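You operate a simulated robot arm through the tools that you are given. There is no shell and no other tool.

The job below is to be done with a simulated robot arm. You get a single attempt, and the scene is never put back.

JOB
Put things in order on the top of the island bench. At the end: the brown thin core is on the narrow brown carton; the grey panel meter stands where the brown thin core stood; the orange port cap stands where the grey panel meter stood; the gold weight is on the green terminal box; whatever was shut is shut again. Leave all else as you found it, and nothing knocked over.
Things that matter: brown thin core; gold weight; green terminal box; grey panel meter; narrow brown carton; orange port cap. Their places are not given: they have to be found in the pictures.

It is judged by the outcome, as a careful person would: the job done as asked, and still so three seconds after it is handed in. It fails if anything else is knocked over, pushed out of place, dropped, spilled or broken. Lids that push on must go on centred and level and be pressed home; caps that screw on are set level and turned clockwise until they are tight.

ROBOT AND FRAMES
A 6-joint arm with a two-finger gripper, fixed in place. Base frame: the origin is at the foot of the arm, x ahead of it, y to its left, z up; the work surface is at about z = 0. Units: mm, rad, N and s.
With the tool pointing down near the work surface it reaches from about 240 to 620 mm from the base axis. Its first joint turns from -1.152 to 1.152 rad. Payload 1.37 kg.
The tool frame sits at the grasp point between the pads (the TCP): z along the fingers, y along the line on which they close. The tips reach 22 mm beyond it. The gripper opens to 92 mm; its body begins 65 mm behind the TCP.
Orientation is told as [roll, pitch, yaw] about the base's x, y, z axes, in that order, counted from this pose: with the fingers straight down and closing along the base's y, the tool's x points along the base's -x, its y along +y and its z along -z.

CONTROLS
- The arm moves only by the tool apply_moves. Its argument "increments" is a list of rows, each an object (a shift or turn left out is 0, a gripper value left out holds the last) with "travel": the shift along the tool's x, y, z in mm, a list of three; "dr": the turn, a rotation vector about the tool's x, y, z in rad, a list of three; "hand": the finger opening in mm, from 0 to 92. In form: [{"travel": [dx, dy, dz], "dr": [wx, wy, wz], "hand": hand}, ...]. A call has 1 to 20 rows; each row is the pose to reach, as a shift and turn from the pose commanded when the call began, along the tool's axes at that moment. A row lasts 0.2 s, in which the tool goes at most 50 mm and 0.15 rad; a call with a longer step from one row to the next is refused whole, and so is a gripper value outside its range. A pose out of reach is approached as far as the arm can. The call stops where the force on the tool passes 40 N (or 10 N more than at its start, if that is more) or the arm is blocked; 0.2 s more then pass. Each finger travels about 59.9 mm/s and halts on what it meets, pressing with about 26 N; the grip force reading is that of the motor and also rises with nothing between the fingers. The clock runs only during rows and for 0.2 s after the last one: add rows that repeat a pose to give the fingers time. The reply holds the time, the measured pose of the TCP, the force on the tool along the base axes, the opening and the grip force, in the units named above and with some noise, with the torque about the TCP (base axes, N m) and any sound that the robot's microphone picked up.
- Cameras (640 x 400 px; columns grow to the right, rows downward): "scene" is fixed at [44.6, -468, 554]; the picture's right is [0.46, -0.89, 0.00], its down [-0.73, -0.38, -0.57] and it looks along [0.50, 0.26, -0.82] (base axes); focal length 354 px, centre (320, 200). "wrist" rides on the gripper at [71, 19, -102] in the tool frame; the picture's right is [-0.26, 0.96, 0.00], its down [-0.75, -0.20, -0.62] and it looks along [-0.60, -0.16, 0.78] (tool axes); focal length 280 px, centre (320, 200).
- camera(camera): a new picture of that camera. The clock stands still meanwhile.
- locate(camera, pixels): there is no depth. For up to 12 entries [column, row, z] of the newest picture of that camera ("zoom" is the newest enlarged one), the place [x, y] in the base frame at which the ray of that pixel passes the height z, good to about 2 mm. The clock stands still meanwhile.
- enlarge(camera, box): a new picture of the part [left, top, right, bottom] of that camera's present view, enlarged. The clock stands still meanwhile.
- sign_off(): hands the job in; it is judged then, once.

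Leave the gripper open and the arm clear of the work at the hand-in unless told otherwise.

The tools are called after "Emit:" by a JSON object that holds its "name" and its "arguments". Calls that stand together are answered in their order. apply_moves: Moves the arm, as the interface text tells. Its arguments: {"type":"object","properties":{"increments":{"type":"array","items":{"type":"object","properties":{"travel":{"type":"array","items":{"type":"number"}},"dr":{"type":"array","items":{"type":"number"}},"hand":{"type":"number"}}}}},"required":["increments"]} The other tools are called the same way: camera (camera) takes a picture; locate (camera, pixels) gives the place at which the rays of pixels pass given heights; enlarge (camera, box) takes an enlarged picture of a part of a camera's view; sign_off () hands the job in.

At the start:

```text
t: 0.0
position: [333.6, -352.3, 253.6]
ee_rot: [0.0, -0.001, 0.0]
contact_force: [0.1, -0.7, -0.1]
wrist_torque: [-0.01, 0.03, 0.02]
width: 91.9
grip_force: 0.0
```

scene: 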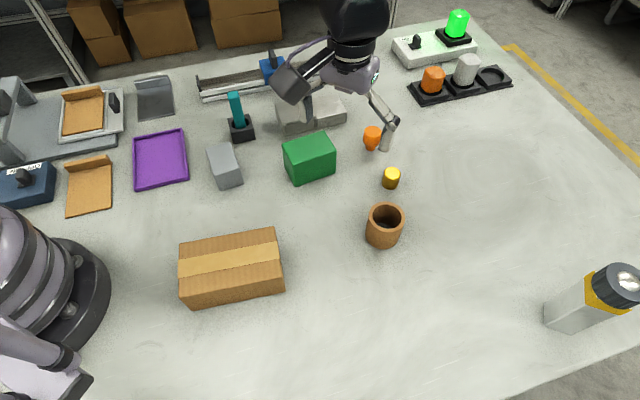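
wrist: 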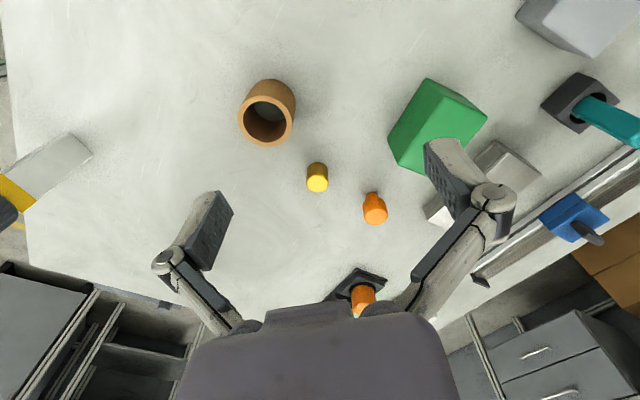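

I see the bench with a cardboard carton, a brown ring/core, a gold cylinder, a green box, a grey block, an orange cap and so on. I'll enlarge parts of the scene view to identify each thing.

Emit:
{"name": "enlarge", "arguments": {"camera": "scene", "box": [180, 80, 420, 230]}}

Emit:
{"name": "enlarge", "arguments": {"camera": "scene", "box": [0, 60, 220, 220]}}

Emit:
{"name": "enlarge", "arguments": {"camera": "scene", "box": [360, 0, 540, 120]}}

```text
2.67 times, centred on (300, 155) of scene
```

zoom: 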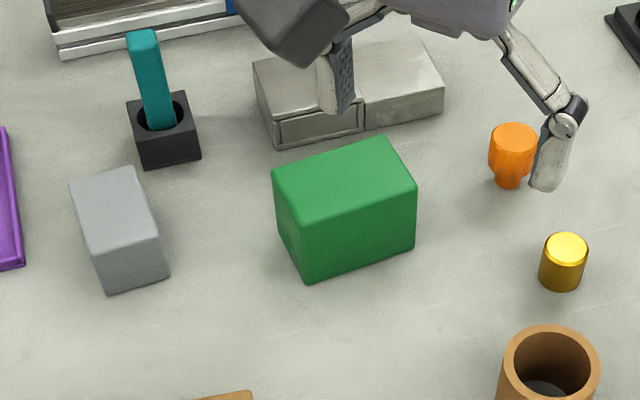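

```text
2.50 times, centred on (110, 140) of scene
```

zoom: 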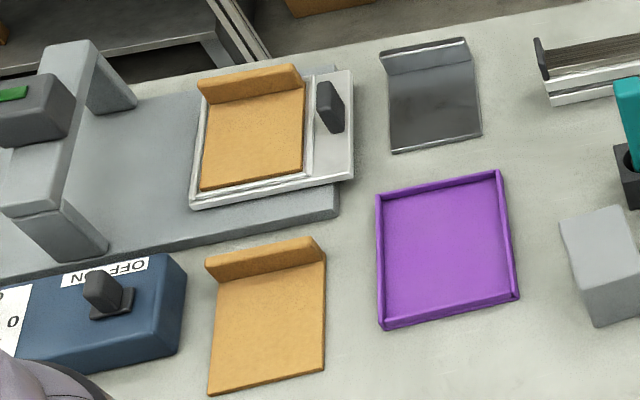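

```text
3.33 times, centred on (450, 60) of scene
```

zoom: 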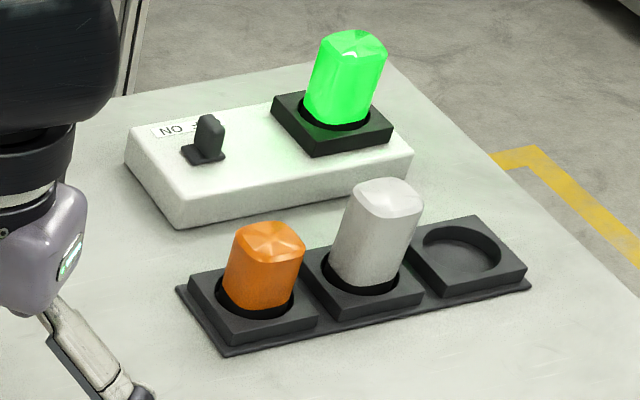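

The core, gold weight and orange cap need a closer look, along with the carton and the thing under the gripper.

Emit:
{"name": "enlarge", "arguments": {"camera": "scene", "box": [350, 110, 430, 160]}}

Emit:
{"name": "enlarge", "arguments": {"camera": "scene", "box": [340, 160, 440, 260]}}

Emit:
{"name": "enlarge", "arguments": {"camera": "scene", "box": [160, 210, 310, 320]}}

Emit:
{"name": "enlarge", "arguments": {"camera": "wrist", "box": [220, 60, 420, 240]}}

Emit:
{"name": "enlarge", "arguments": {"camera": "wrist", "box": [380, 0, 640, 240]}}

```text
8.00 times, centred on (390, 135) of scene
```

zoom: 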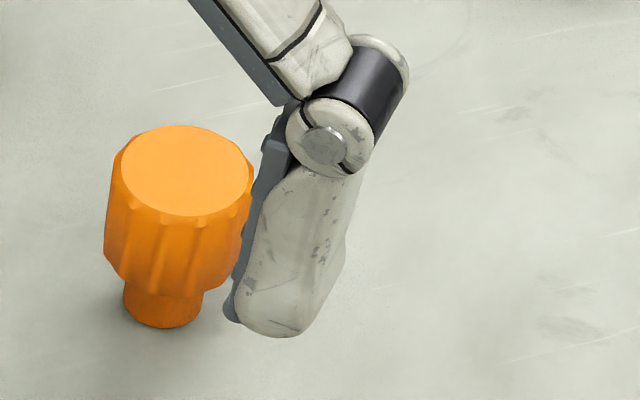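

```text
4.00 times, centred on (390, 210) of scene
```

zoom: 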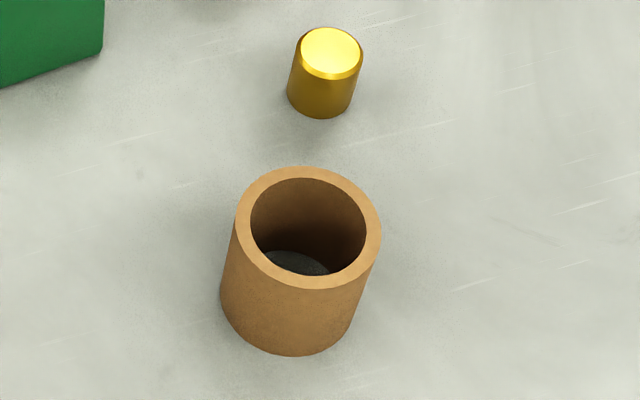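

```text
3.64 times, centred on (235, 265) of scene
```

zoom: 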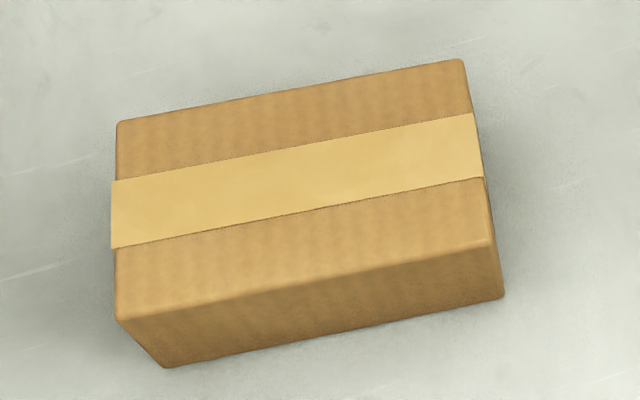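

```text
2.22 times, centred on (320, 150) of wrist
```

zoom: 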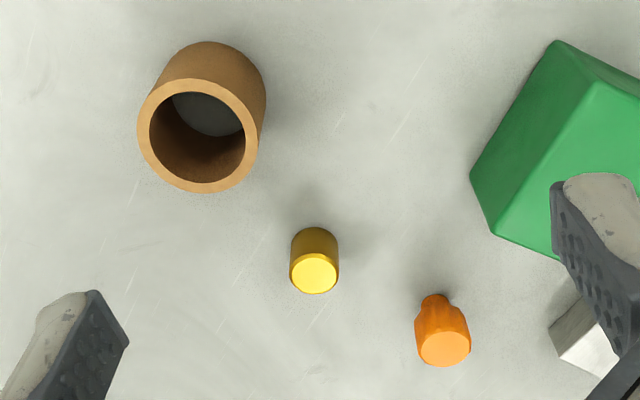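

```text
1.67 times, centred on (510, 120) of wrist
```

zoom: 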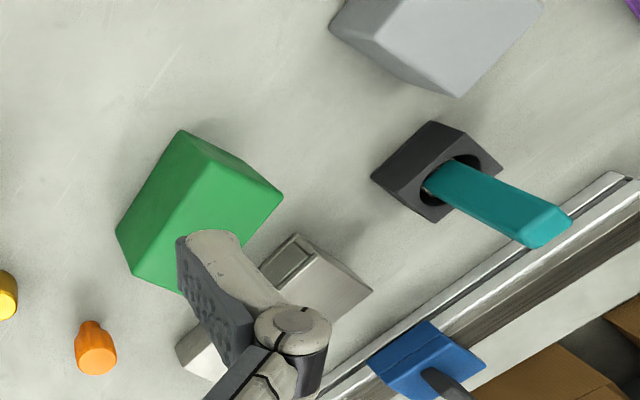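

The orange cap is a ribbed knob with a narrow stem underneath. I'll now locate the main items roughly, from their base points in the scene picture.

Emit:
{"name": "camera", "arguments": {"camera": "scene"}}

Emit:
{"name": "locate", "arguments": {"camera": "scene", "pixels": [[384, 235, 0], [391, 182, 0], [370, 146, 0], [228, 175, 0], [310, 170, 0], [232, 280, 0], [183, 307, 0], [286, 291, 0], [310, 110, 0], [240, 130, 0], [430, 88, 0], [590, 310, 0]]}}

```text
taken
```

scene: 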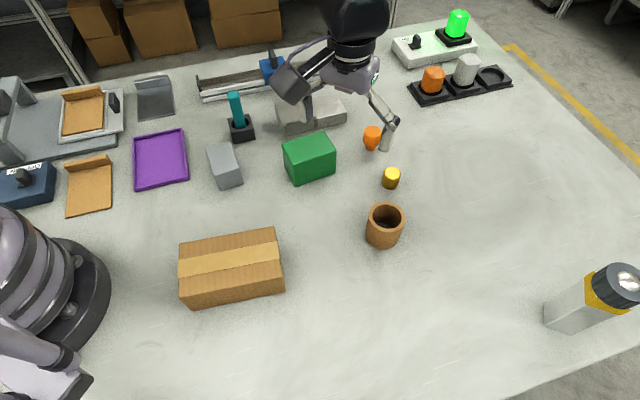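

```text
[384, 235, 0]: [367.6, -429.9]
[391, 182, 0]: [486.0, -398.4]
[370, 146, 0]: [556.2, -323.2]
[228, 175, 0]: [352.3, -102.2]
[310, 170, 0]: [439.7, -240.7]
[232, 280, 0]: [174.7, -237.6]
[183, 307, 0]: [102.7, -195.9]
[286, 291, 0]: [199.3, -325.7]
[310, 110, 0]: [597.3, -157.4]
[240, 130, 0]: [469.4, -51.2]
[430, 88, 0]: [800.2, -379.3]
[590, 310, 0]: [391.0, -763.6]
```

Core is near (368,-430), gold weight near (486,-398), cap near (555,-324), grey block near (352,-102), and the carton near (170,-240). The gripper hides the light-grey thing near (600,-157), so I'll move the arm up and aside to (300, 0, 300) for a clear view.

Emit:
{"name": "apply_moves", "arguments": {"increments": [{"travel": [4, 35, -8]}, {"travel": [8, 75, -16]}, {"travel": [12, 115, -24]}, {"travel": [16, 155, -32]}, {"travel": [20, 195, -40]}, {"travel": [24, 235, -46]}, {"travel": [28, 275, -46]}, {"travel": [32, 315, -46]}, {"travel": [33, 352, -46]}, {"travel": [33, 352, -46]}]}}

Emit:
{"name": "camera", "arguments": {"camera": "scene"}}

Emit:
{"name": "camera", "arguments": {"camera": "wrist"}}

```text
t: 2.2
position: [298.9, 0.5, 298.0]
ee_rot: [0.0, 0.0, 0.001]
contact_force: [0.3, 0.4, 0.4]
wrist_torque: [0.01, 0.02, 0.01]
width: 92.1
grip_force: 0.1
```

```text
taken
```

scene: 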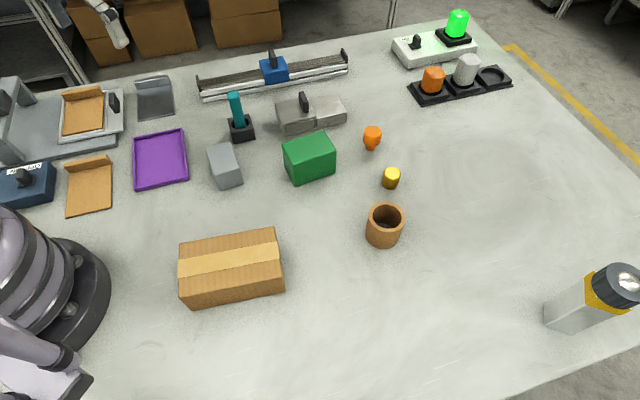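

```text
taken
```

wrist: 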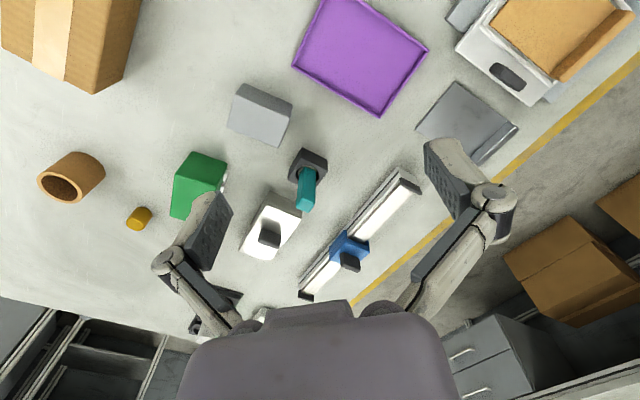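

The view is clear now. I'll enlarge the remaining bits.

Emit:
{"name": "enlarge", "arguments": {"camera": "scene", "box": [250, 70, 370, 145]}}

Emit:
{"name": "enlarge", "arguments": {"camera": "scene", "box": [190, 120, 350, 220]}}

Emit:
{"name": "enlarge", "arguments": {"camera": "wrist", "box": [140, 60, 360, 290]}}

Emit:
{"name": "enlarge", "arguments": {"camera": "scene", "box": [330, 100, 450, 260]}}

```text
5.33 times, centred on (310, 108) of scene
```

zoom: 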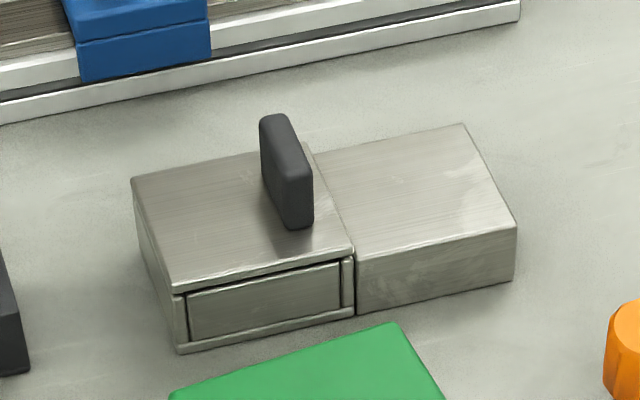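

```text
4.00 times, centred on (270, 170) of scene
```

zoom: 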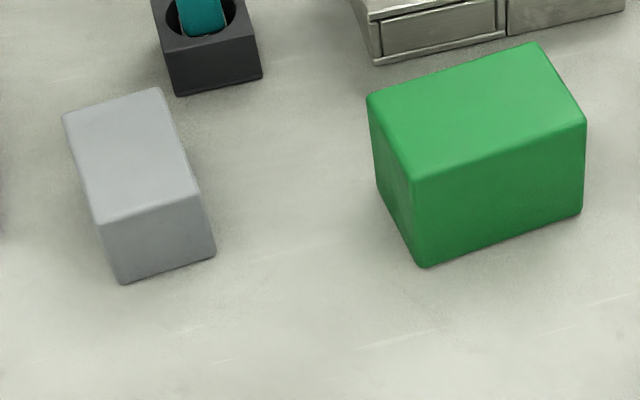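

```text
1.74 times, centred on (250, 175) of wrist
```

zoom: 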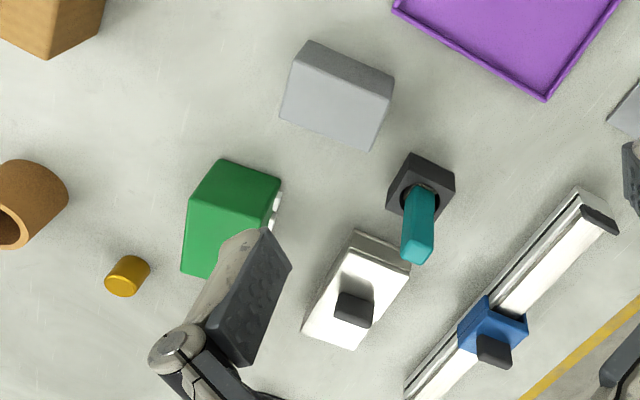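

```text
2.50 times, centred on (390, 180) of scene
```

zoom: 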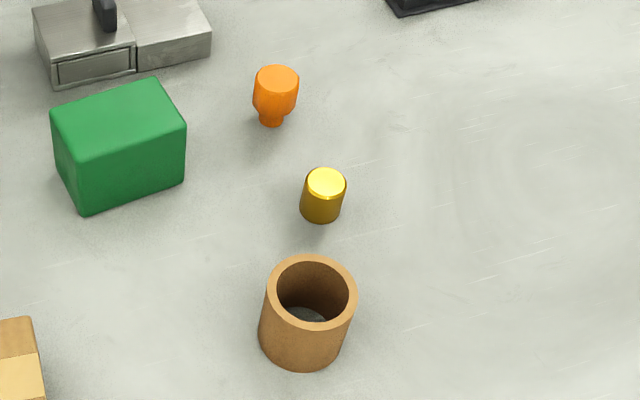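

The thing with the black tab is a metal slide box and isn't part of this job. I'll measure corners at different heights to get sizes, taking the carton and grey block from the current scene picture.

Emit:
{"name": "locate", "arguments": {"camera": "scene", "pixels": [[192.4, 311.2, 0], [285.3, 291.7, 0], [179.5, 298, 50], [281.7, 276, 50], [179.5, 243.6, 50], [274, 226.6, 50], [179.5, 298, 60], [281.7, 276, 60], [179.5, 243.6, 60], [274, 226.6, 60], [179.5, 298, 40], [281.7, 276, 40]]}}

Emit:
{"name": "camera", "arguments": {"camera": "scene"}}

Emit:
{"name": "enlarge", "arguments": {"camera": "scene", "box": [195, 135, 255, 195]}}

```text
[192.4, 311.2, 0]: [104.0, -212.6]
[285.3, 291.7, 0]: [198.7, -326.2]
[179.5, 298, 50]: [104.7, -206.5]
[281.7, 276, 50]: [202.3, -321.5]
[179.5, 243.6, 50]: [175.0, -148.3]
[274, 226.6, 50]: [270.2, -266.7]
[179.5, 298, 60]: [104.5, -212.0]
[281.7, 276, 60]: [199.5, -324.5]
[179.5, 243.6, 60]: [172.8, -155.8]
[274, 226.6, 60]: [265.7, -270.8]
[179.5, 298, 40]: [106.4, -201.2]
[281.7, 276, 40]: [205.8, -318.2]
```

```text
taken
```

scene: 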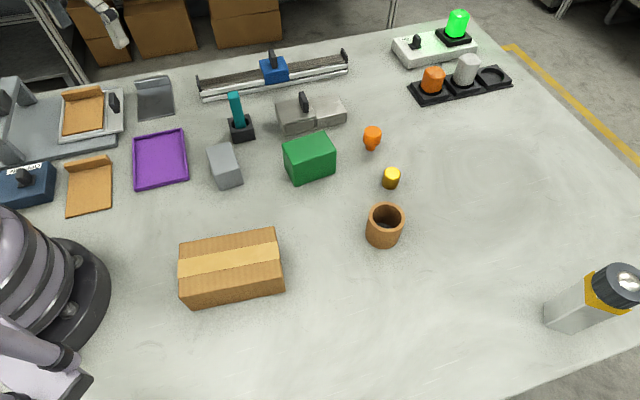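

```text
6.67 times, centred on (225, 165) of scene
```

zoom: 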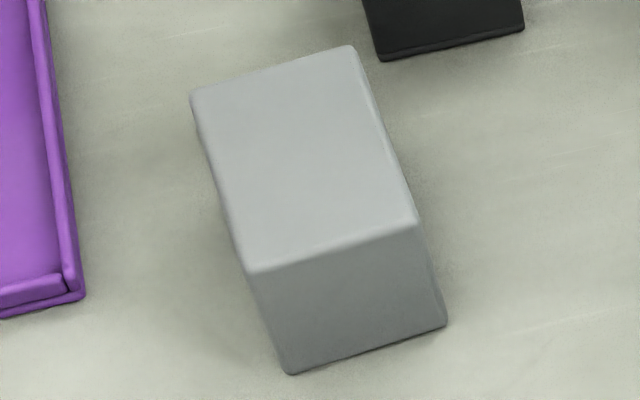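

The carton comes out about 60 mm high, centred near (186,-241), about 147 × 88 mm. Next I'll measure the grey block, core, gold weight and cap at several heights.

Emit:
{"name": "locate", "arguments": {"camera": "scene", "pixels": [[220.8, 191.2, 0], [243.9, 183.9, 0], [214.2, 175.5, 40], [239.5, 168.3, 40], [214.2, 175.5, 50], [239.5, 168.3, 50], [205.8, 148.8, 45], [230, 142, 45], [214.2, 175.5, 45], [239.5, 168.3, 45]]}}

Emit:
{"name": "locate", "arguments": {"camera": "scene", "pixels": [[382, 234.3, 0], [387, 217, 60], [387, 217, 50], [387, 217, 70], [368.8, 217, 60], [405.2, 217, 60], [390.3, 183.3, 0], [392.8, 173, 30], [392.8, 173, 40], [370.4, 147.5, 0], [373.2, 131.4, 40], [373.2, 131.4, 50]]}}

```text
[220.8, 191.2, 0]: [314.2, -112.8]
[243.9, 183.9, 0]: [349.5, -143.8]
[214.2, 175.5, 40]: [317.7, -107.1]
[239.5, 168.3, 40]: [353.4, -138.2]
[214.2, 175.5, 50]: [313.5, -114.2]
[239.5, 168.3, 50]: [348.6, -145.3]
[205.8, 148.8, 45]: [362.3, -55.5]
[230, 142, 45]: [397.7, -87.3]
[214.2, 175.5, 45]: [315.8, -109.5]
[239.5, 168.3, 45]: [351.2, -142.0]
```

```text
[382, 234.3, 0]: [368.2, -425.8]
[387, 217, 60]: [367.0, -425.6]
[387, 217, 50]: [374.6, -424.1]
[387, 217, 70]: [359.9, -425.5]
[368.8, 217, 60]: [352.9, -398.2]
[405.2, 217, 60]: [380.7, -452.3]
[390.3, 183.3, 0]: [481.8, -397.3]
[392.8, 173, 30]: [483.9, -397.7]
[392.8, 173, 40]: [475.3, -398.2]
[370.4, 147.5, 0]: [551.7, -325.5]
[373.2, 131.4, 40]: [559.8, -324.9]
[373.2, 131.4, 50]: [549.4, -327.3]
```

Estimates so far:

| Item | Centre | Size |
|---|---|---|
| Core | (367.5,-425.7) | Ø61, 60 high |
| Gold weight | (482,-397.5) | about Ø28 × 31 |
| Cap | (551,-326) | 48 high |
| Grey meter | (355,-101) | about 71 × 47 × 48 |

I'll move above the core at z≈200 with yaw -0.71 and check with the wrist camera.

Emit:
{"name": "apply_moves", "arguments": {"increments": [{"travel": [-6.8, -42.6, 4], "dr": [0, 0, 0.071]}, {"travel": [-13.7, -85.2, 8], "dr": [0, 0, 0.142]}, {"travel": [-20.5, -127.9, 16], "dr": [0, 0, 0.213]}, {"travel": [-27.4, -170.5, 24], "dr": [0, 0, 0.284]}, {"travel": [-34.2, -213.1, 34], "dr": [0, 0, 0.355]}, {"travel": [-41.1, -255.7, 46], "dr": [0, 0, 0.426]}, {"travel": [-47.9, -298.3, 58], "dr": [0, 0, 0.497]}, {"travel": [-54.8, -341, 70], "dr": [0, 0, 0.568]}, {"travel": [-61.6, -383.6, 82], "dr": [0, 0, 0.639]}, {"travel": [-68.5, -426.2, 94], "dr": [0, 0, 0.71]}, {"travel": [-68.5, -426.2, 94], "dr": [0, 0, 0.71]}]}}

Emit:
{"name": "camera", "arguments": {"camera": "wrist"}}

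Emit:
{"name": "camera", "arguments": {"camera": "scene"}}

```text
t: 4.6
position: [369.5, -428.6, 205.2]
ee_rot: [0.001, -0.001, -0.713]
contact_force: [0.9, -0.6, 0.4]
wrist_torque: [0.0, 0.04, -0.01]
width: 91.8
grip_force: 0.0
```

```text
taken
```

wrist: 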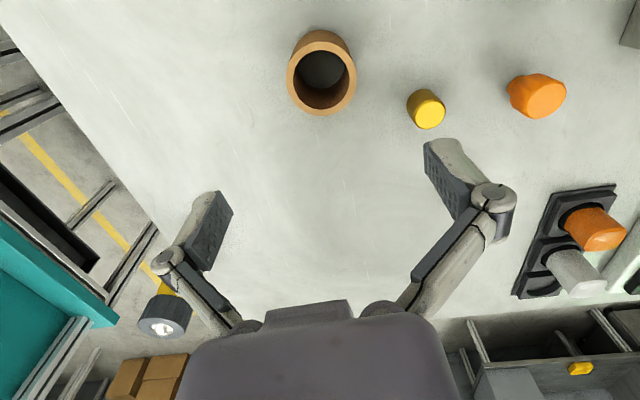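

```text
taken
```

scene: 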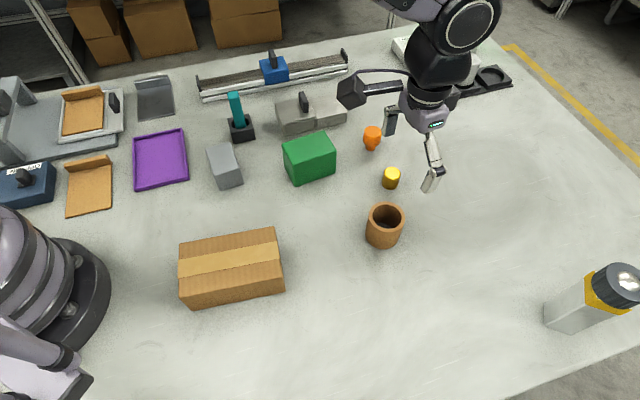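

The core shows at about (321,72) in the wrist view. I'll enlarge it to check its inside and measure it.

Emit:
{"name": "enlarge", "arguments": {"camera": "wrist", "box": [260, 10, 380, 130]}}

Emit:
{"name": "enlarge", "arguments": {"camera": "wrist", "box": [390, 50, 590, 170]}}

Emit:
{"name": "locate", "arguments": {"camera": "wrist", "pixels": [[321, 81, 60], [288, 81, 60], [354, 81, 60], [322, 62, 0], [427, 112, 31], [424, 100, 0]]}}

```text
3.33 times, centred on (320, 70) of wrist
```

zoom: 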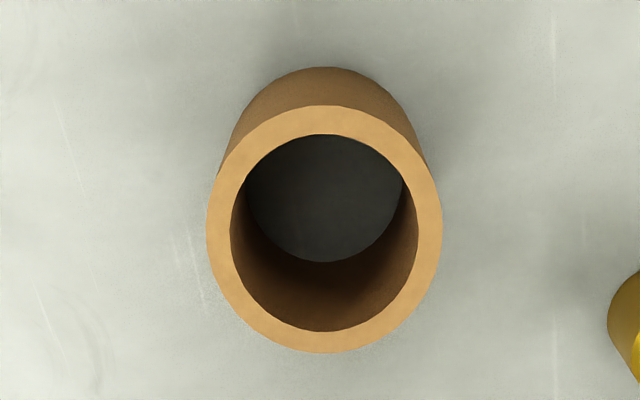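

```text
3.20 times, centred on (490, 110) of wrist
```

zoom: 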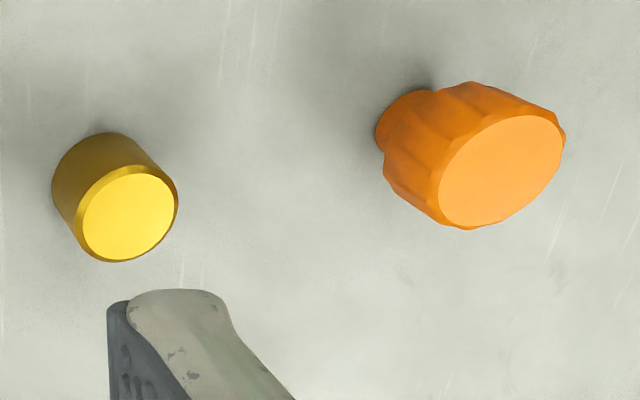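

```text
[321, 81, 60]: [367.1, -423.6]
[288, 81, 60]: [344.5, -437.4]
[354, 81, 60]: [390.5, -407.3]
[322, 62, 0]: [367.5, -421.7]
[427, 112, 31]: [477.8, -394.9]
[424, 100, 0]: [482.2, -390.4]
```

The core is an empty tube, and both cameras agree on its centre, (367,-425). The fingers clear the gold weight. I'll descend with the hand open to TCP z≈32 and then close.

Emit:
{"name": "apply_moves", "arguments": {"increments": [{"travel": [0, 0, 35]}, {"travel": [0, 0, 70]}, {"travel": [0, 0, 105]}, {"travel": [0, 0, 135]}, {"travel": [0, 0, 155]}, {"travel": [0, 0, 170]}, {"travel": [0, 0, 170]}]}}

Emit:
{"name": "camera", "arguments": {"camera": "wrist"}}

Emit:
{"name": "camera", "arguments": {"camera": "scene"}}

```text
t: 6.2
position: [368.6, -426.3, 36.1]
ee_rot: [0.0, -0.001, -0.71]
contact_force: [-0.4, 0.4, -0.2]
wrist_torque: [0.02, -0.01, -0.03]
width: 92.0
grip_force: 0.1
```

```text
taken
```

wrist: 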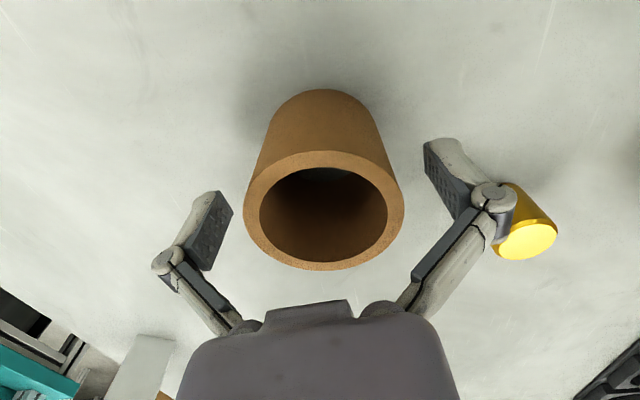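

```text
taken
```

scene: 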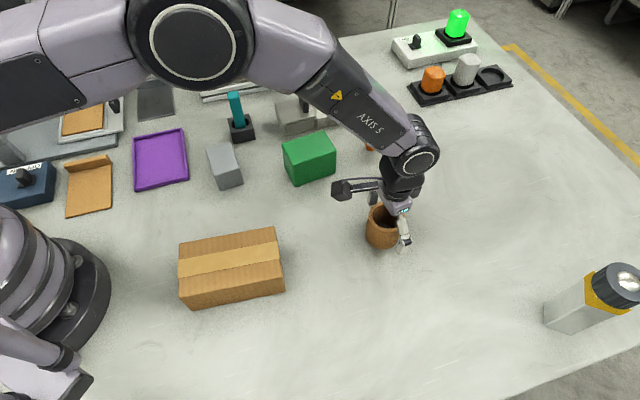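

The core sits centred between the fingers. I'll close on it.

Emit:
{"name": "apply_moves", "arguments": {"increments": [{"hand": 50}, {"hand": 50}, {"hand": 50}, {"hand": 50}, {"hand": 50}]}}

```text
t: 7.4
position: [368.7, -425.8, 35.2]
ee_rot: [0.0, 0.002, -0.71]
contact_force: [-1.0, 1.8, 7.6]
wrist_torque: [0.1, 0.06, 0.07]
width: 58.0
grip_force: 26.0
```

Gripped at 58 mm. I'll lift straight up 110 mm and look.

Emit:
{"name": "apply_moves", "arguments": {"increments": [{"travel": [0, 0, -5]}, {"travel": [0, 0, -20]}, {"travel": [0, 0, -50]}, {"travel": [0, 0, -80]}, {"travel": [0, 0, -110]}, {"travel": [0, 0, -110]}]}}

Emit:
{"name": "camera", "arguments": {"camera": "scene"}}

Emit:
{"name": "camera", "arguments": {"camera": "wrist"}}

```text
t: 8.8
position: [367.8, -428.1, 146.0]
ee_rot: [-0.002, 0.001, -0.711]
contact_force: [0.3, 0.7, 0.2]
wrist_torque: [0.04, 0.02, 0.0]
width: 50.1
grip_force: 0.0
```

```text
taken
```

scene: 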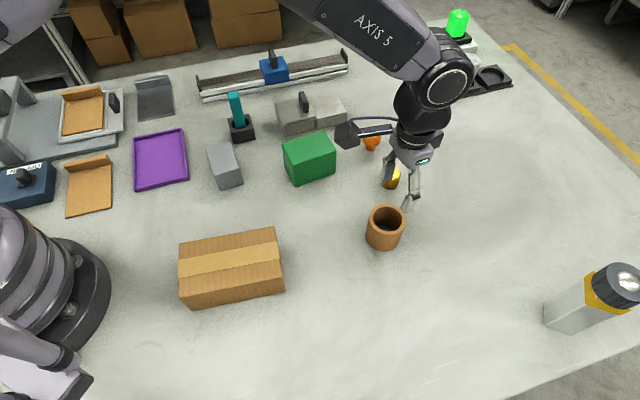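

```text
taken
```

wrist: 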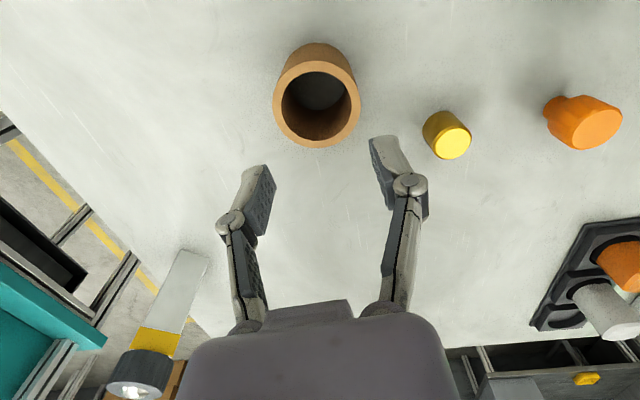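

The lift failed. The core stayed on the bench, still upright, and the fingers closed down to 50 mm after slipping off it. I'll stop and measure the core again before another try, since the grip may have been off-centre.

Emit:
{"name": "enlarge", "arguments": {"camera": "scene", "box": [350, 195, 420, 255]}}

Emit:
{"name": "enlarge", "arguments": {"camera": "wrist", "box": [260, 30, 380, 160]}}

```text
6.67 times, centred on (385, 225) of scene
```

zoom: 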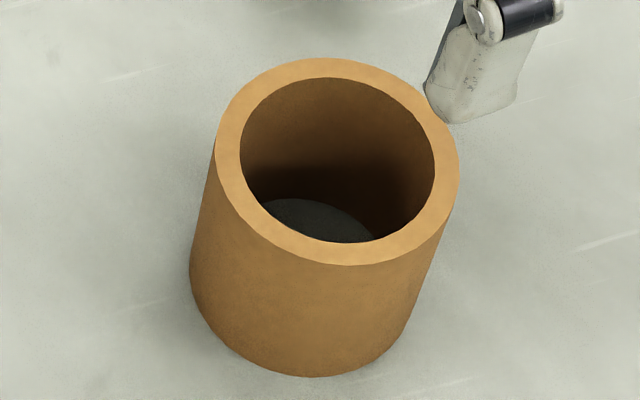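

```text
3.08 times, centred on (320, 95) of wrist
```

zoom: 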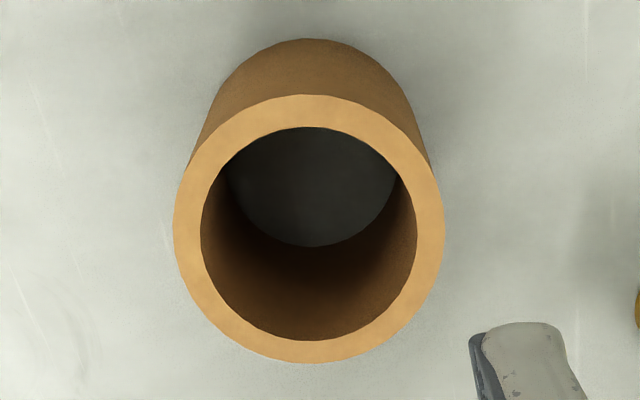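

The core moved a few mm, so the grip was off-centre along the tool's x axis. I'll compute its present centre precisely from both views.

Emit:
{"name": "locate", "arguments": {"camera": "wrist", "pixels": [[316.4, 104.3, 60], [272.3, 104.3, 60], [360.6, 104.3, 60], [316.4, 60.6, 60], [316.4, 148, 60], [316.4, 104.3, 55], [316.4, 104.3, 65]]}}

Emit:
{"name": "locate", "arguments": {"camera": "scene", "pixels": [[387.6, 219.2, 60], [369.2, 219.2, 60], [406, 219.2, 60], [387.6, 203.6, 60], [387.6, 234.9, 60], [382.4, 237.1, 0], [387.6, 219.2, 55], [387.6, 219.2, 65]]}}

```text
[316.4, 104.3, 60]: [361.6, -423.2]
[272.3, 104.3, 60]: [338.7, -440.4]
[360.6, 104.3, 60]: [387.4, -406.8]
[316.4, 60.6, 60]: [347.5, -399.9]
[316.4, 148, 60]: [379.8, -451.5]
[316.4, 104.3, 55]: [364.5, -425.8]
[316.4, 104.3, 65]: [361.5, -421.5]
```

```text
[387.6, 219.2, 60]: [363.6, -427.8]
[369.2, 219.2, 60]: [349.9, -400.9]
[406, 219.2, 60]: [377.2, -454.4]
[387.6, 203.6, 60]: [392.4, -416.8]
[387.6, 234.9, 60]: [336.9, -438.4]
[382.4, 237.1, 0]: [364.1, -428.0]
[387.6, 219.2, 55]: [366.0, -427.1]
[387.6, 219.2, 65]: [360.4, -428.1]
```

The core's centre is now about (363.7,-426.3). Its original spot was about (367.4,-425.3), which I'll remember for the meter. I'll reopen, shift to centre on the core, and lower to just above the rim to check alignment.

Emit:
{"name": "apply_moves", "arguments": {"increments": [{"hand": 92, "travel": [0, 0, 0]}, {"hand": 92, "travel": [2, -1, 10]}, {"hand": 92, "travel": [4.3, -2, 30]}, {"hand": 92, "travel": [4.3, -2, 50]}, {"hand": 92, "travel": [4.3, -2, 50]}]}}

Emit:
{"name": "camera", "arguments": {"camera": "wrist"}}

Emit:
{"name": "enlarge", "arguments": {"camera": "scene", "box": [340, 160, 440, 260]}}

```text
t: 10.0
position: [363.7, -424.2, 95.0]
ee_rot: [-0.002, 0.001, -0.708]
contact_force: [0.2, 0.7, 0.0]
wrist_torque: [-0.01, 0.02, -0.01]
width: 92.0
grip_force: 0.0
```

```text
taken
```

wrist: 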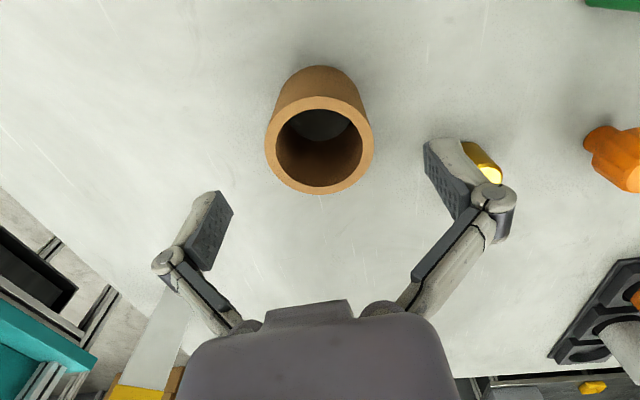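

```text
4.00 times, centred on (390, 210) of scene
```

zoom: 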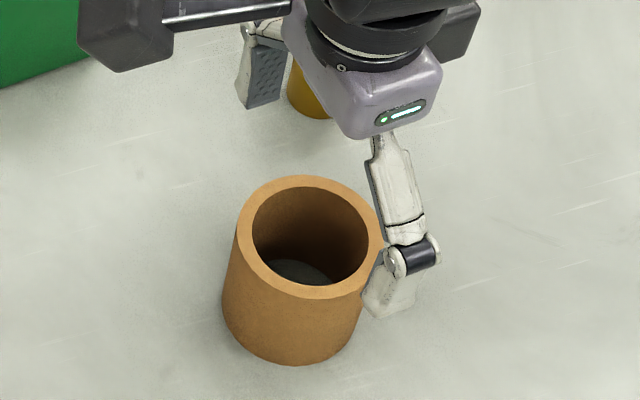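

The rim spans x 265–374 and y 96–194 in the wrist view. For a centred grip I'd expect 96–192, so it's centred now. I'll lower to TCP z≈30, close, and wait.

Emit:
{"name": "apply_moves", "arguments": {"increments": [{"travel": [0, 0, 25]}, {"travel": [0, 0, 50]}, {"travel": [0, 0, 64]}, {"travel": [0, 0, 64]}, {"travel": [0, 0, 64], "hand": 50}, {"travel": [0, 0, 64], "hand": 50}, {"travel": [0, 0, 64], "hand": 50}, {"travel": [0, 0, 64], "hand": 50}, {"travel": [0, 0, 64], "hand": 50}]}}

Emit:
{"name": "camera", "arguments": {"camera": "wrist"}}

Emit:
{"name": "enlarge", "arguments": {"camera": "scene", "box": [340, 160, 440, 260]}}

```text
t: 12.0
position: [362.5, -424.0, 29.5]
ee_rot: [0.001, 0.001, -0.71]
contact_force: [-1.1, 0.0, 3.3]
wrist_torque: [-0.02, 0.03, 0.01]
width: 58.2
grip_force: 25.8
```

```text
taken
```

wrist: 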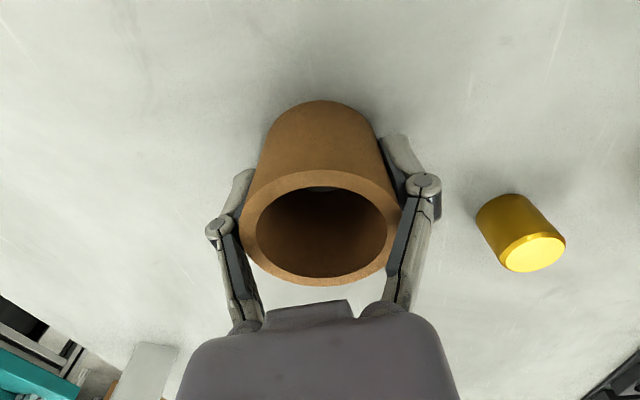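

```text
4.00 times, centred on (390, 210) of scene
```

zoom: 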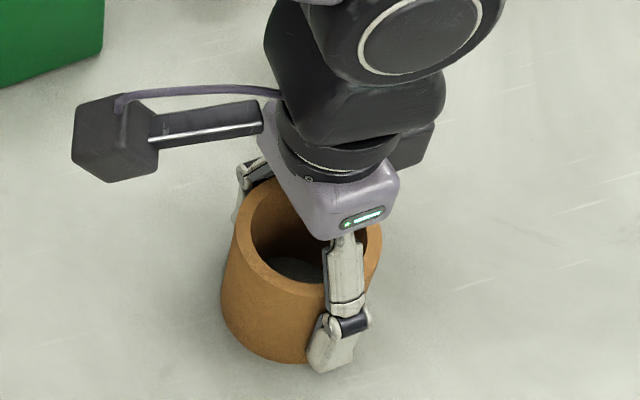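

The grip reads 58.2 mm and 26 N. I'll lift slowly by only 6 mm and read the force.

Emit:
{"name": "apply_moves", "arguments": {"increments": [{"travel": [0, 0, -1], "hand": 40}, {"travel": [0, 0, -2]}, {"travel": [0, 0, -3]}, {"travel": [0, 0, -4]}, {"travel": [0, 0, -5]}, {"travel": [0, 0, -6]}]}}

Emit:
{"name": "enlarge", "arguments": {"camera": "scene", "box": [340, 160, 440, 260]}}

```text
t: 13.4
position: [363.0, -423.8, 37.0]
ee_rot: [0.0, -0.002, -0.711]
contact_force: [-0.5, -0.1, -0.9]
wrist_torque: [0.02, -0.01, 0.02]
width: 58.1
grip_force: 25.9
```

```text
4.00 times, centred on (390, 210) of scene
```

zoom: 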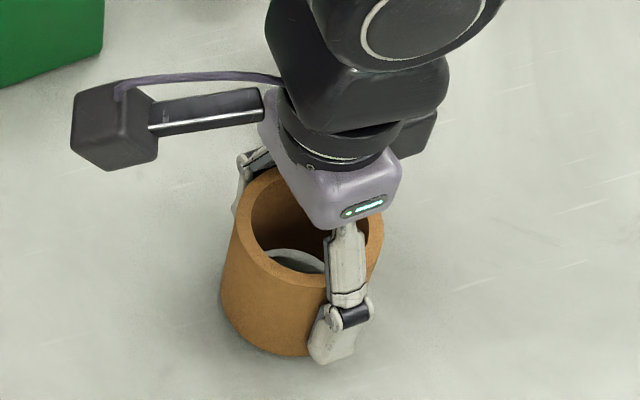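

The core's bottom is now off the bench: the inside is brighter and the load reads about 0.9 N. I'll continue lifting gently.

Emit:
{"name": "apply_moves", "arguments": {"increments": [{"travel": [0, 0, -5]}, {"travel": [0, 0, -12]}, {"travel": [0, 0, -20]}, {"travel": [0, 0, -28]}, {"travel": [0, 0, -36]}, {"travel": [0, 0, -40]}]}}

Emit:
{"name": "enlarge", "arguments": {"camera": "scene", "box": [340, 150, 440, 250]}}

Emit:
{"name": "camera", "arguments": {"camera": "wrist"}}

```text
t: 14.8
position: [362.4, -423.9, 76.4]
ee_rot: [-0.002, -0.001, -0.709]
contact_force: [0.0, 0.0, 0.0]
wrist_torque: [0.02, 0.01, -0.01]
width: 57.9
grip_force: 26.2
```

```text
4.00 times, centred on (390, 200) of scene
```

zoom: 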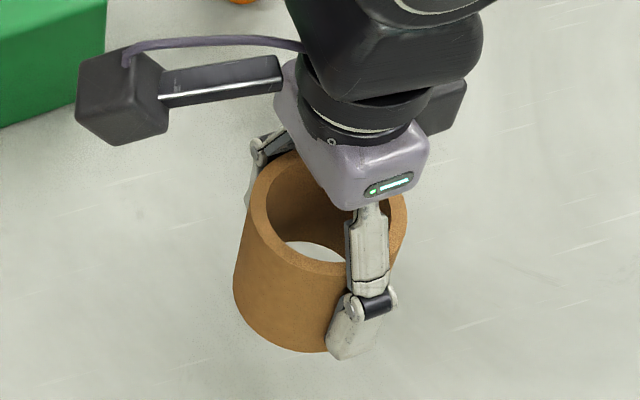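

```text
taken
```

wrist: 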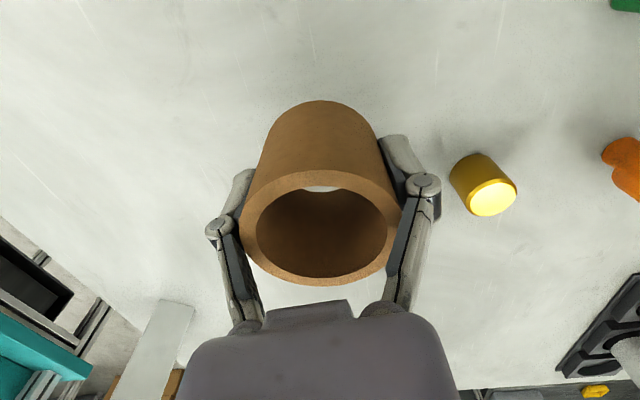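

The core is held, with its bottom 30 mm below the TCP. I'll raise it and carry it gently to above the carton's centre at (186,-241).

Emit:
{"name": "apply_moves", "arguments": {"increments": [{"travel": [5, 0, -12]}, {"travel": [15, 1, -26]}, {"travel": [32, 3, -40]}, {"travel": [55, 5, -50]}, {"travel": [80, 7, -54]}, {"travel": [105, 9.5, -54]}, {"travel": [130, 12, -54]}, {"travel": [155, 14, -54]}, {"travel": [180, 16.5, -54]}, {"travel": [205, 19, -54]}, {"travel": [225, 21, -54]}, {"travel": [240, 22, -54]}, {"travel": [250, 23, -54]}, {"travel": [253.9, 23.2, -54]}, {"travel": [253.9, 23.2, -54]}]}}

Emit:
{"name": "camera", "arguments": {"camera": "scene"}}

Emit:
{"name": "camera", "arguments": {"camera": "wrist"}}

```text
t: 18.0
position: [185.5, -242.2, 130.4]
ee_rot: [0.0, 0.0, -0.71]
contact_force: [0.6, 0.3, 0.1]
wrist_torque: [0.01, 0.02, 0.04]
width: 57.9
grip_force: 26.6
```

```text
taken
```

scene: 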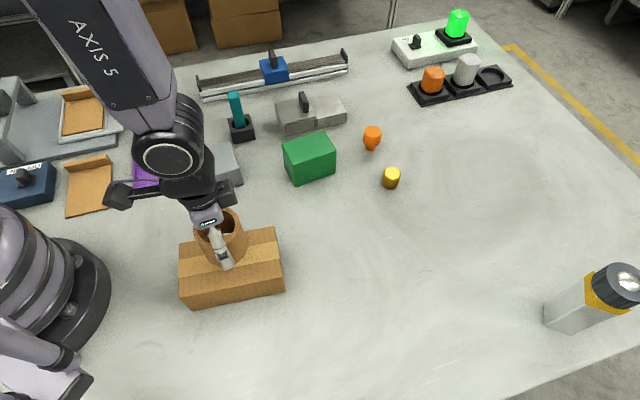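

```text
taken
```

wrist: 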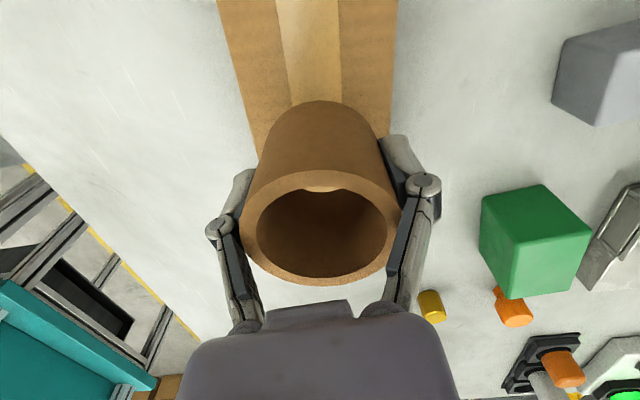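

The core hangs over the carton, with its bottom at about z=100 and the carton's top at about 60. I'll lower to ~3 mm above first.

Emit:
{"name": "apply_moves", "arguments": {"increments": [{"travel": [0, 0, 10]}, {"travel": [0, 0, 20]}, {"travel": [0, 0, 28]}, {"travel": [0, 0, 34]}, {"travel": [0, 0, 37]}, {"travel": [0, 0, 37]}]}}

Emit:
{"name": "enlarge", "arguments": {"camera": "scene", "box": [170, 190, 300, 310]}}

```text
t: 19.4
position: [186.6, -241.4, 93.0]
ee_rot: [0.001, -0.001, -0.711]
contact_force: [-2.3, 2.2, 19.1]
wrist_torque: [0.02, 0.0, 0.01]
width: 58.1
grip_force: 26.2
```

```text
3.33 times, centred on (235, 250) of scene
```

zoom: 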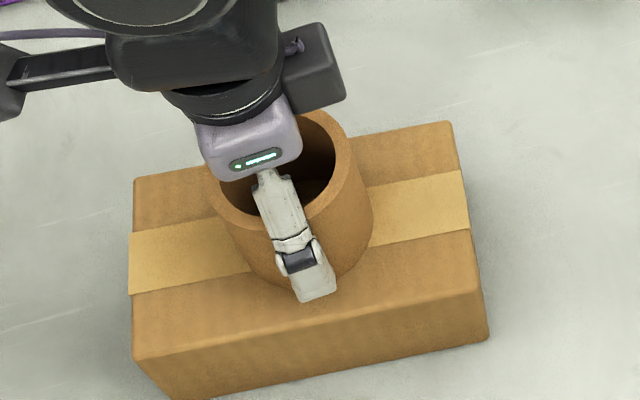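

The core is already seated on the carton, pressing with about 19 N. I'll ease up 1 mm, open the fingers and then rise.

Emit:
{"name": "apply_moves", "arguments": {"increments": [{"travel": [0, 0, -0.7]}, {"travel": [0, 0, -0.7]}, {"travel": [0, 0, -0.7], "hand": 62}, {"travel": [0, 0, -0.7], "hand": 70}, {"travel": [0, 0, -0.7], "hand": 88}, {"travel": [0, 0, -0.7], "hand": 88}]}}

Emit:
{"name": "camera", "arguments": {"camera": "wrist"}}

```text
t: 20.8
position: [185.7, -241.0, 94.0]
ee_rot: [0.0, 0.001, -0.711]
contact_force: [0.5, -0.1, -0.7]
wrist_torque: [0.0, 0.02, 0.0]
width: 87.7
grip_force: 0.1
```

```text
taken
```

wrist: 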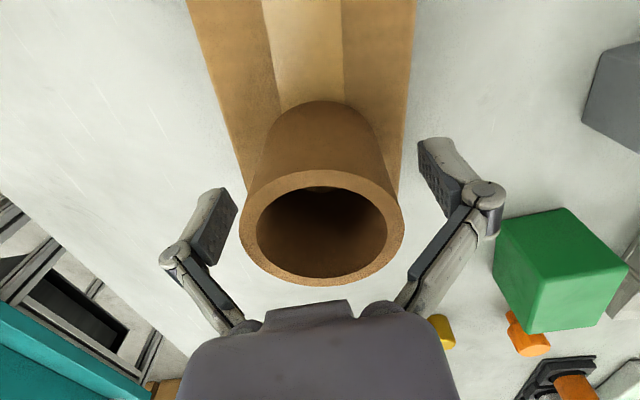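

The core is released and standing. I'll rise straight up 110 mm and look at the carton and the meter.

Emit:
{"name": "apply_moves", "arguments": {"increments": [{"travel": [0, 0, -15], "hand": 92}, {"travel": [0, 0, -40]}, {"travel": [0, 0, -75]}, {"travel": [0, 0, -110]}, {"travel": [0, 0, -126]}, {"travel": [0, 0, -126]}]}}

Emit:
{"name": "camera", "arguments": {"camera": "scene"}}

Emit:
{"name": "camera", "arguments": {"camera": "wrist"}}

```text
t: 22.2
position: [185.8, -241.0, 221.3]
ee_rot: [0.001, 0.001, -0.709]
contact_force: [-0.3, -0.3, 0.6]
wrist_torque: [0.02, 0.0, 0.03]
width: 92.1
grip_force: 0.1
```

```text
taken
```

scene: 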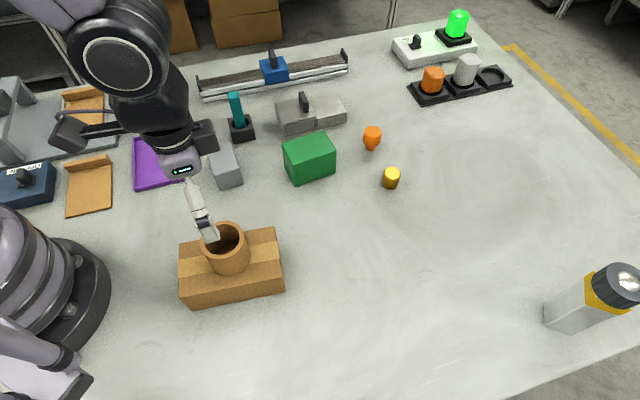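

```text
taken
```

wrist: 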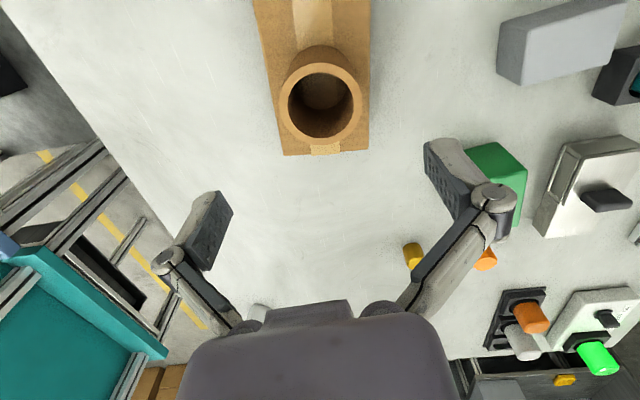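

The core stands on the carton. Next I'll go above the grey meter at (355,-101), staying at z≈220.

Emit:
{"name": "apply_moves", "arguments": {"increments": [{"travel": [-5, 30, 0]}, {"travel": [-12, 70, 0]}, {"travel": [-19, 110, 0]}, {"travel": [-26, 150, 0]}, {"travel": [-32, 190, 0]}, {"travel": [-37, 216.4, 0]}, {"travel": [-37, 216.4, 0]}]}}

Emit:
{"name": "camera", "arguments": {"camera": "wrist"}}

Emit:
{"name": "enlarge", "arguments": {"camera": "wrist", "box": [220, 0, 460, 150]}}

Emit:
{"name": "camera", "arguments": {"camera": "scene"}}

```text
t: 23.8
position: [355.5, -103.3, 221.2]
ee_rot: [0.0, 0.002, -0.71]
contact_force: [-0.4, 0.5, 0.2]
wrist_torque: [0.02, 0.01, 0.0]
width: 91.6
grip_force: 0.1
```

```text
taken
```

wrist: 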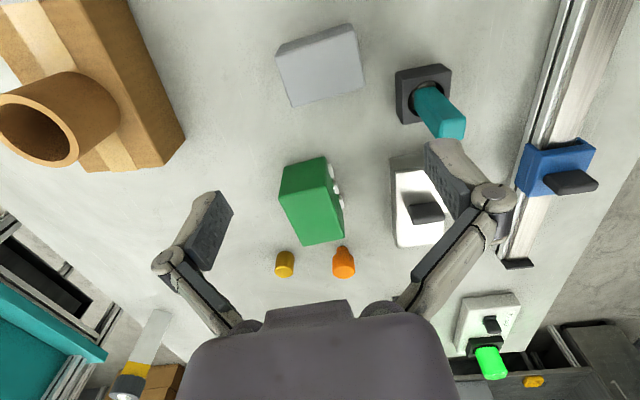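

```text
2.67 times, centred on (340, 75) of wrist
```

zoom: 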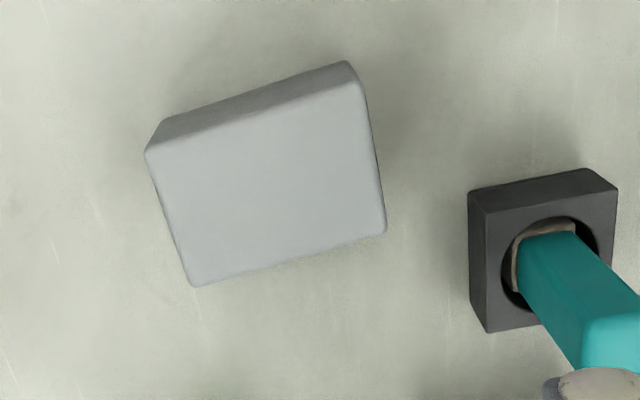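

```text
taken
```

scene: 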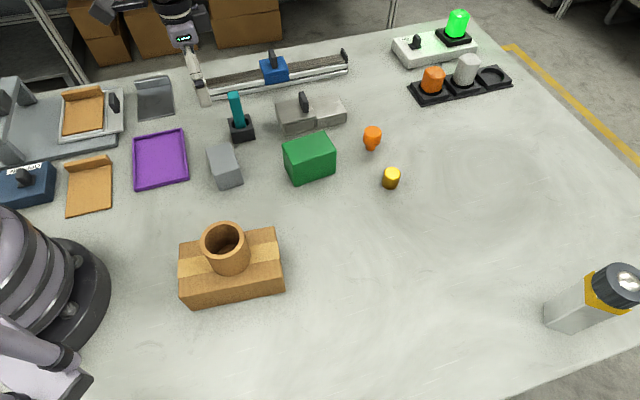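

The meter's top face is clear in the zoom. I'll locate its corners at z=48, and the nearby black holder's edge for finger clearance.

Emit:
{"name": "locate", "arguments": {"camera": "zoom", "pixels": [[147, 152, 48], [358, 82, 48], [386, 232, 48], [195, 285, 48], [470, 195, 0], [470, 195, 30], [487, 333, 30], [487, 333, 0], [160, 120, 0], [346, 62, 0]]}}

Emit:
{"name": "locate", "arguments": {"camera": "zoom", "pixels": [[147, 152, 48], [358, 82, 48], [386, 232, 48], [195, 285, 48]]}}

Emit:
{"name": "locate", "arguments": {"camera": "scene", "pixels": [[220.8, 191.2, 0], [243.9, 183.9, 0], [214.2, 175.5, 48], [239.5, 168.3, 48], [205.8, 148.8, 48], [230, 142, 48], [234.5, 144, 0], [255.7, 138.7, 0], [189.7, 181, 0]]}}

```text
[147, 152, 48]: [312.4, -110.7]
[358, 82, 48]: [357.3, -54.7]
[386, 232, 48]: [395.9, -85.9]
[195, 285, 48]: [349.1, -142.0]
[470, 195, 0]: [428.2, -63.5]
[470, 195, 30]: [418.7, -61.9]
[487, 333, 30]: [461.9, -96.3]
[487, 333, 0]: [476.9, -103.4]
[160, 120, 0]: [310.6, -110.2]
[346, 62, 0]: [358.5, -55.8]
```

```text
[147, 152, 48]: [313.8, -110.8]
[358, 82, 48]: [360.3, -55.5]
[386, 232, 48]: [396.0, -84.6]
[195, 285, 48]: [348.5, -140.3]
```

```text
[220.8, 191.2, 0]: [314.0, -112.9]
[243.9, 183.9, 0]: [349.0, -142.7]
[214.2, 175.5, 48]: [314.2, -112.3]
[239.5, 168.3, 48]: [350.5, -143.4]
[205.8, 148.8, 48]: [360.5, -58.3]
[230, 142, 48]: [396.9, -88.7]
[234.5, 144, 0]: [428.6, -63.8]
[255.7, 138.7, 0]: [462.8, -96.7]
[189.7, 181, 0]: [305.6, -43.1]
```

The meter is about 72 × 47 mm, centred near (354,-99), with its long axis at 50°. My yaw of -0.71 already lines the closing direction up with that axis. I'll shift a little and lower to just above it for a close check.

Emit:
{"name": "apply_moves", "arguments": {"increments": [{"travel": [1, 0, 35], "hand": 92}, {"travel": [2, 0.3, 70]}, {"travel": [3, 0.6, 105]}, {"travel": [3.5, 0.6, 128]}, {"travel": [3.5, 0.6, 134]}, {"travel": [3.5, 0.6, 134]}]}}

Emit:
{"name": "camera", "arguments": {"camera": "wrist"}}

Emit:
{"name": "camera", "arguments": {"camera": "scene"}}

```text
t: 25.2
position: [352.9, -99.6, 85.6]
ee_rot: [0.0, 0.001, -0.711]
contact_force: [0.1, -0.6, -0.4]
wrist_torque: [0.02, 0.03, 0.02]
width: 92.2
grip_force: 0.0
```

```text
taken
```

wrist: 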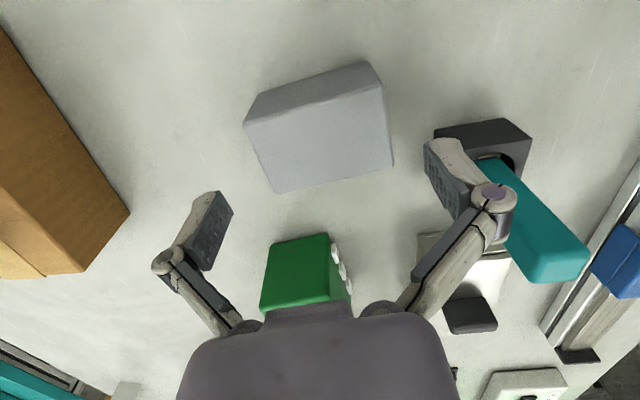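

```text
taken
```

scene: 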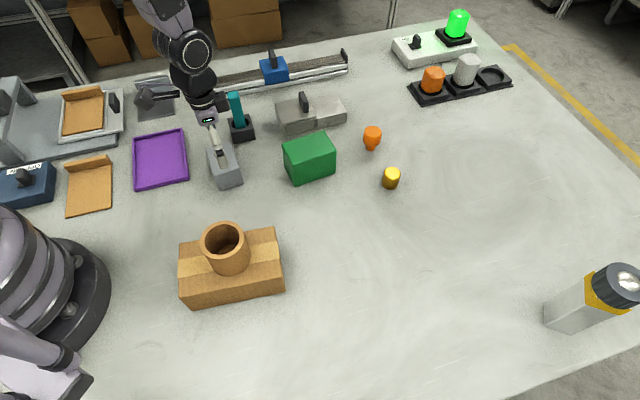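

The close view shows the meter centred within about 1.5 mm and aligned. I'll check where the teal stick stands relative to the right finger's knuckle before descending.

Emit:
{"name": "locate", "arguments": {"camera": "scene", "pixels": [[235, 95, 70], [235, 95, 85], [235, 95, 100], [242, 128, 30], [229, 126, 35], [234, 144, 0], [255, 139, 0]]}}

Emit:
{"name": "locate", "arguments": {"camera": "wrist", "pixels": [[565, 265, 70], [565, 265, 85], [565, 265, 100], [495, 165, 30], [437, 130, 35], [437, 130, 0]]}}

```text
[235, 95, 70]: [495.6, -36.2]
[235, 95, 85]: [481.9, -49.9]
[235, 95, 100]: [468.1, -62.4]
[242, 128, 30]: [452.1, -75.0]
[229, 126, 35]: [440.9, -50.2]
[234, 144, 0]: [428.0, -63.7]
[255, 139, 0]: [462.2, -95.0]
```

```text
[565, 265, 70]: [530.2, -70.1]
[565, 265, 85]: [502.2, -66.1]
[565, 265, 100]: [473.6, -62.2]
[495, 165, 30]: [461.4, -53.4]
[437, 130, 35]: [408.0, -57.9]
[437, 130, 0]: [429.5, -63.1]
```

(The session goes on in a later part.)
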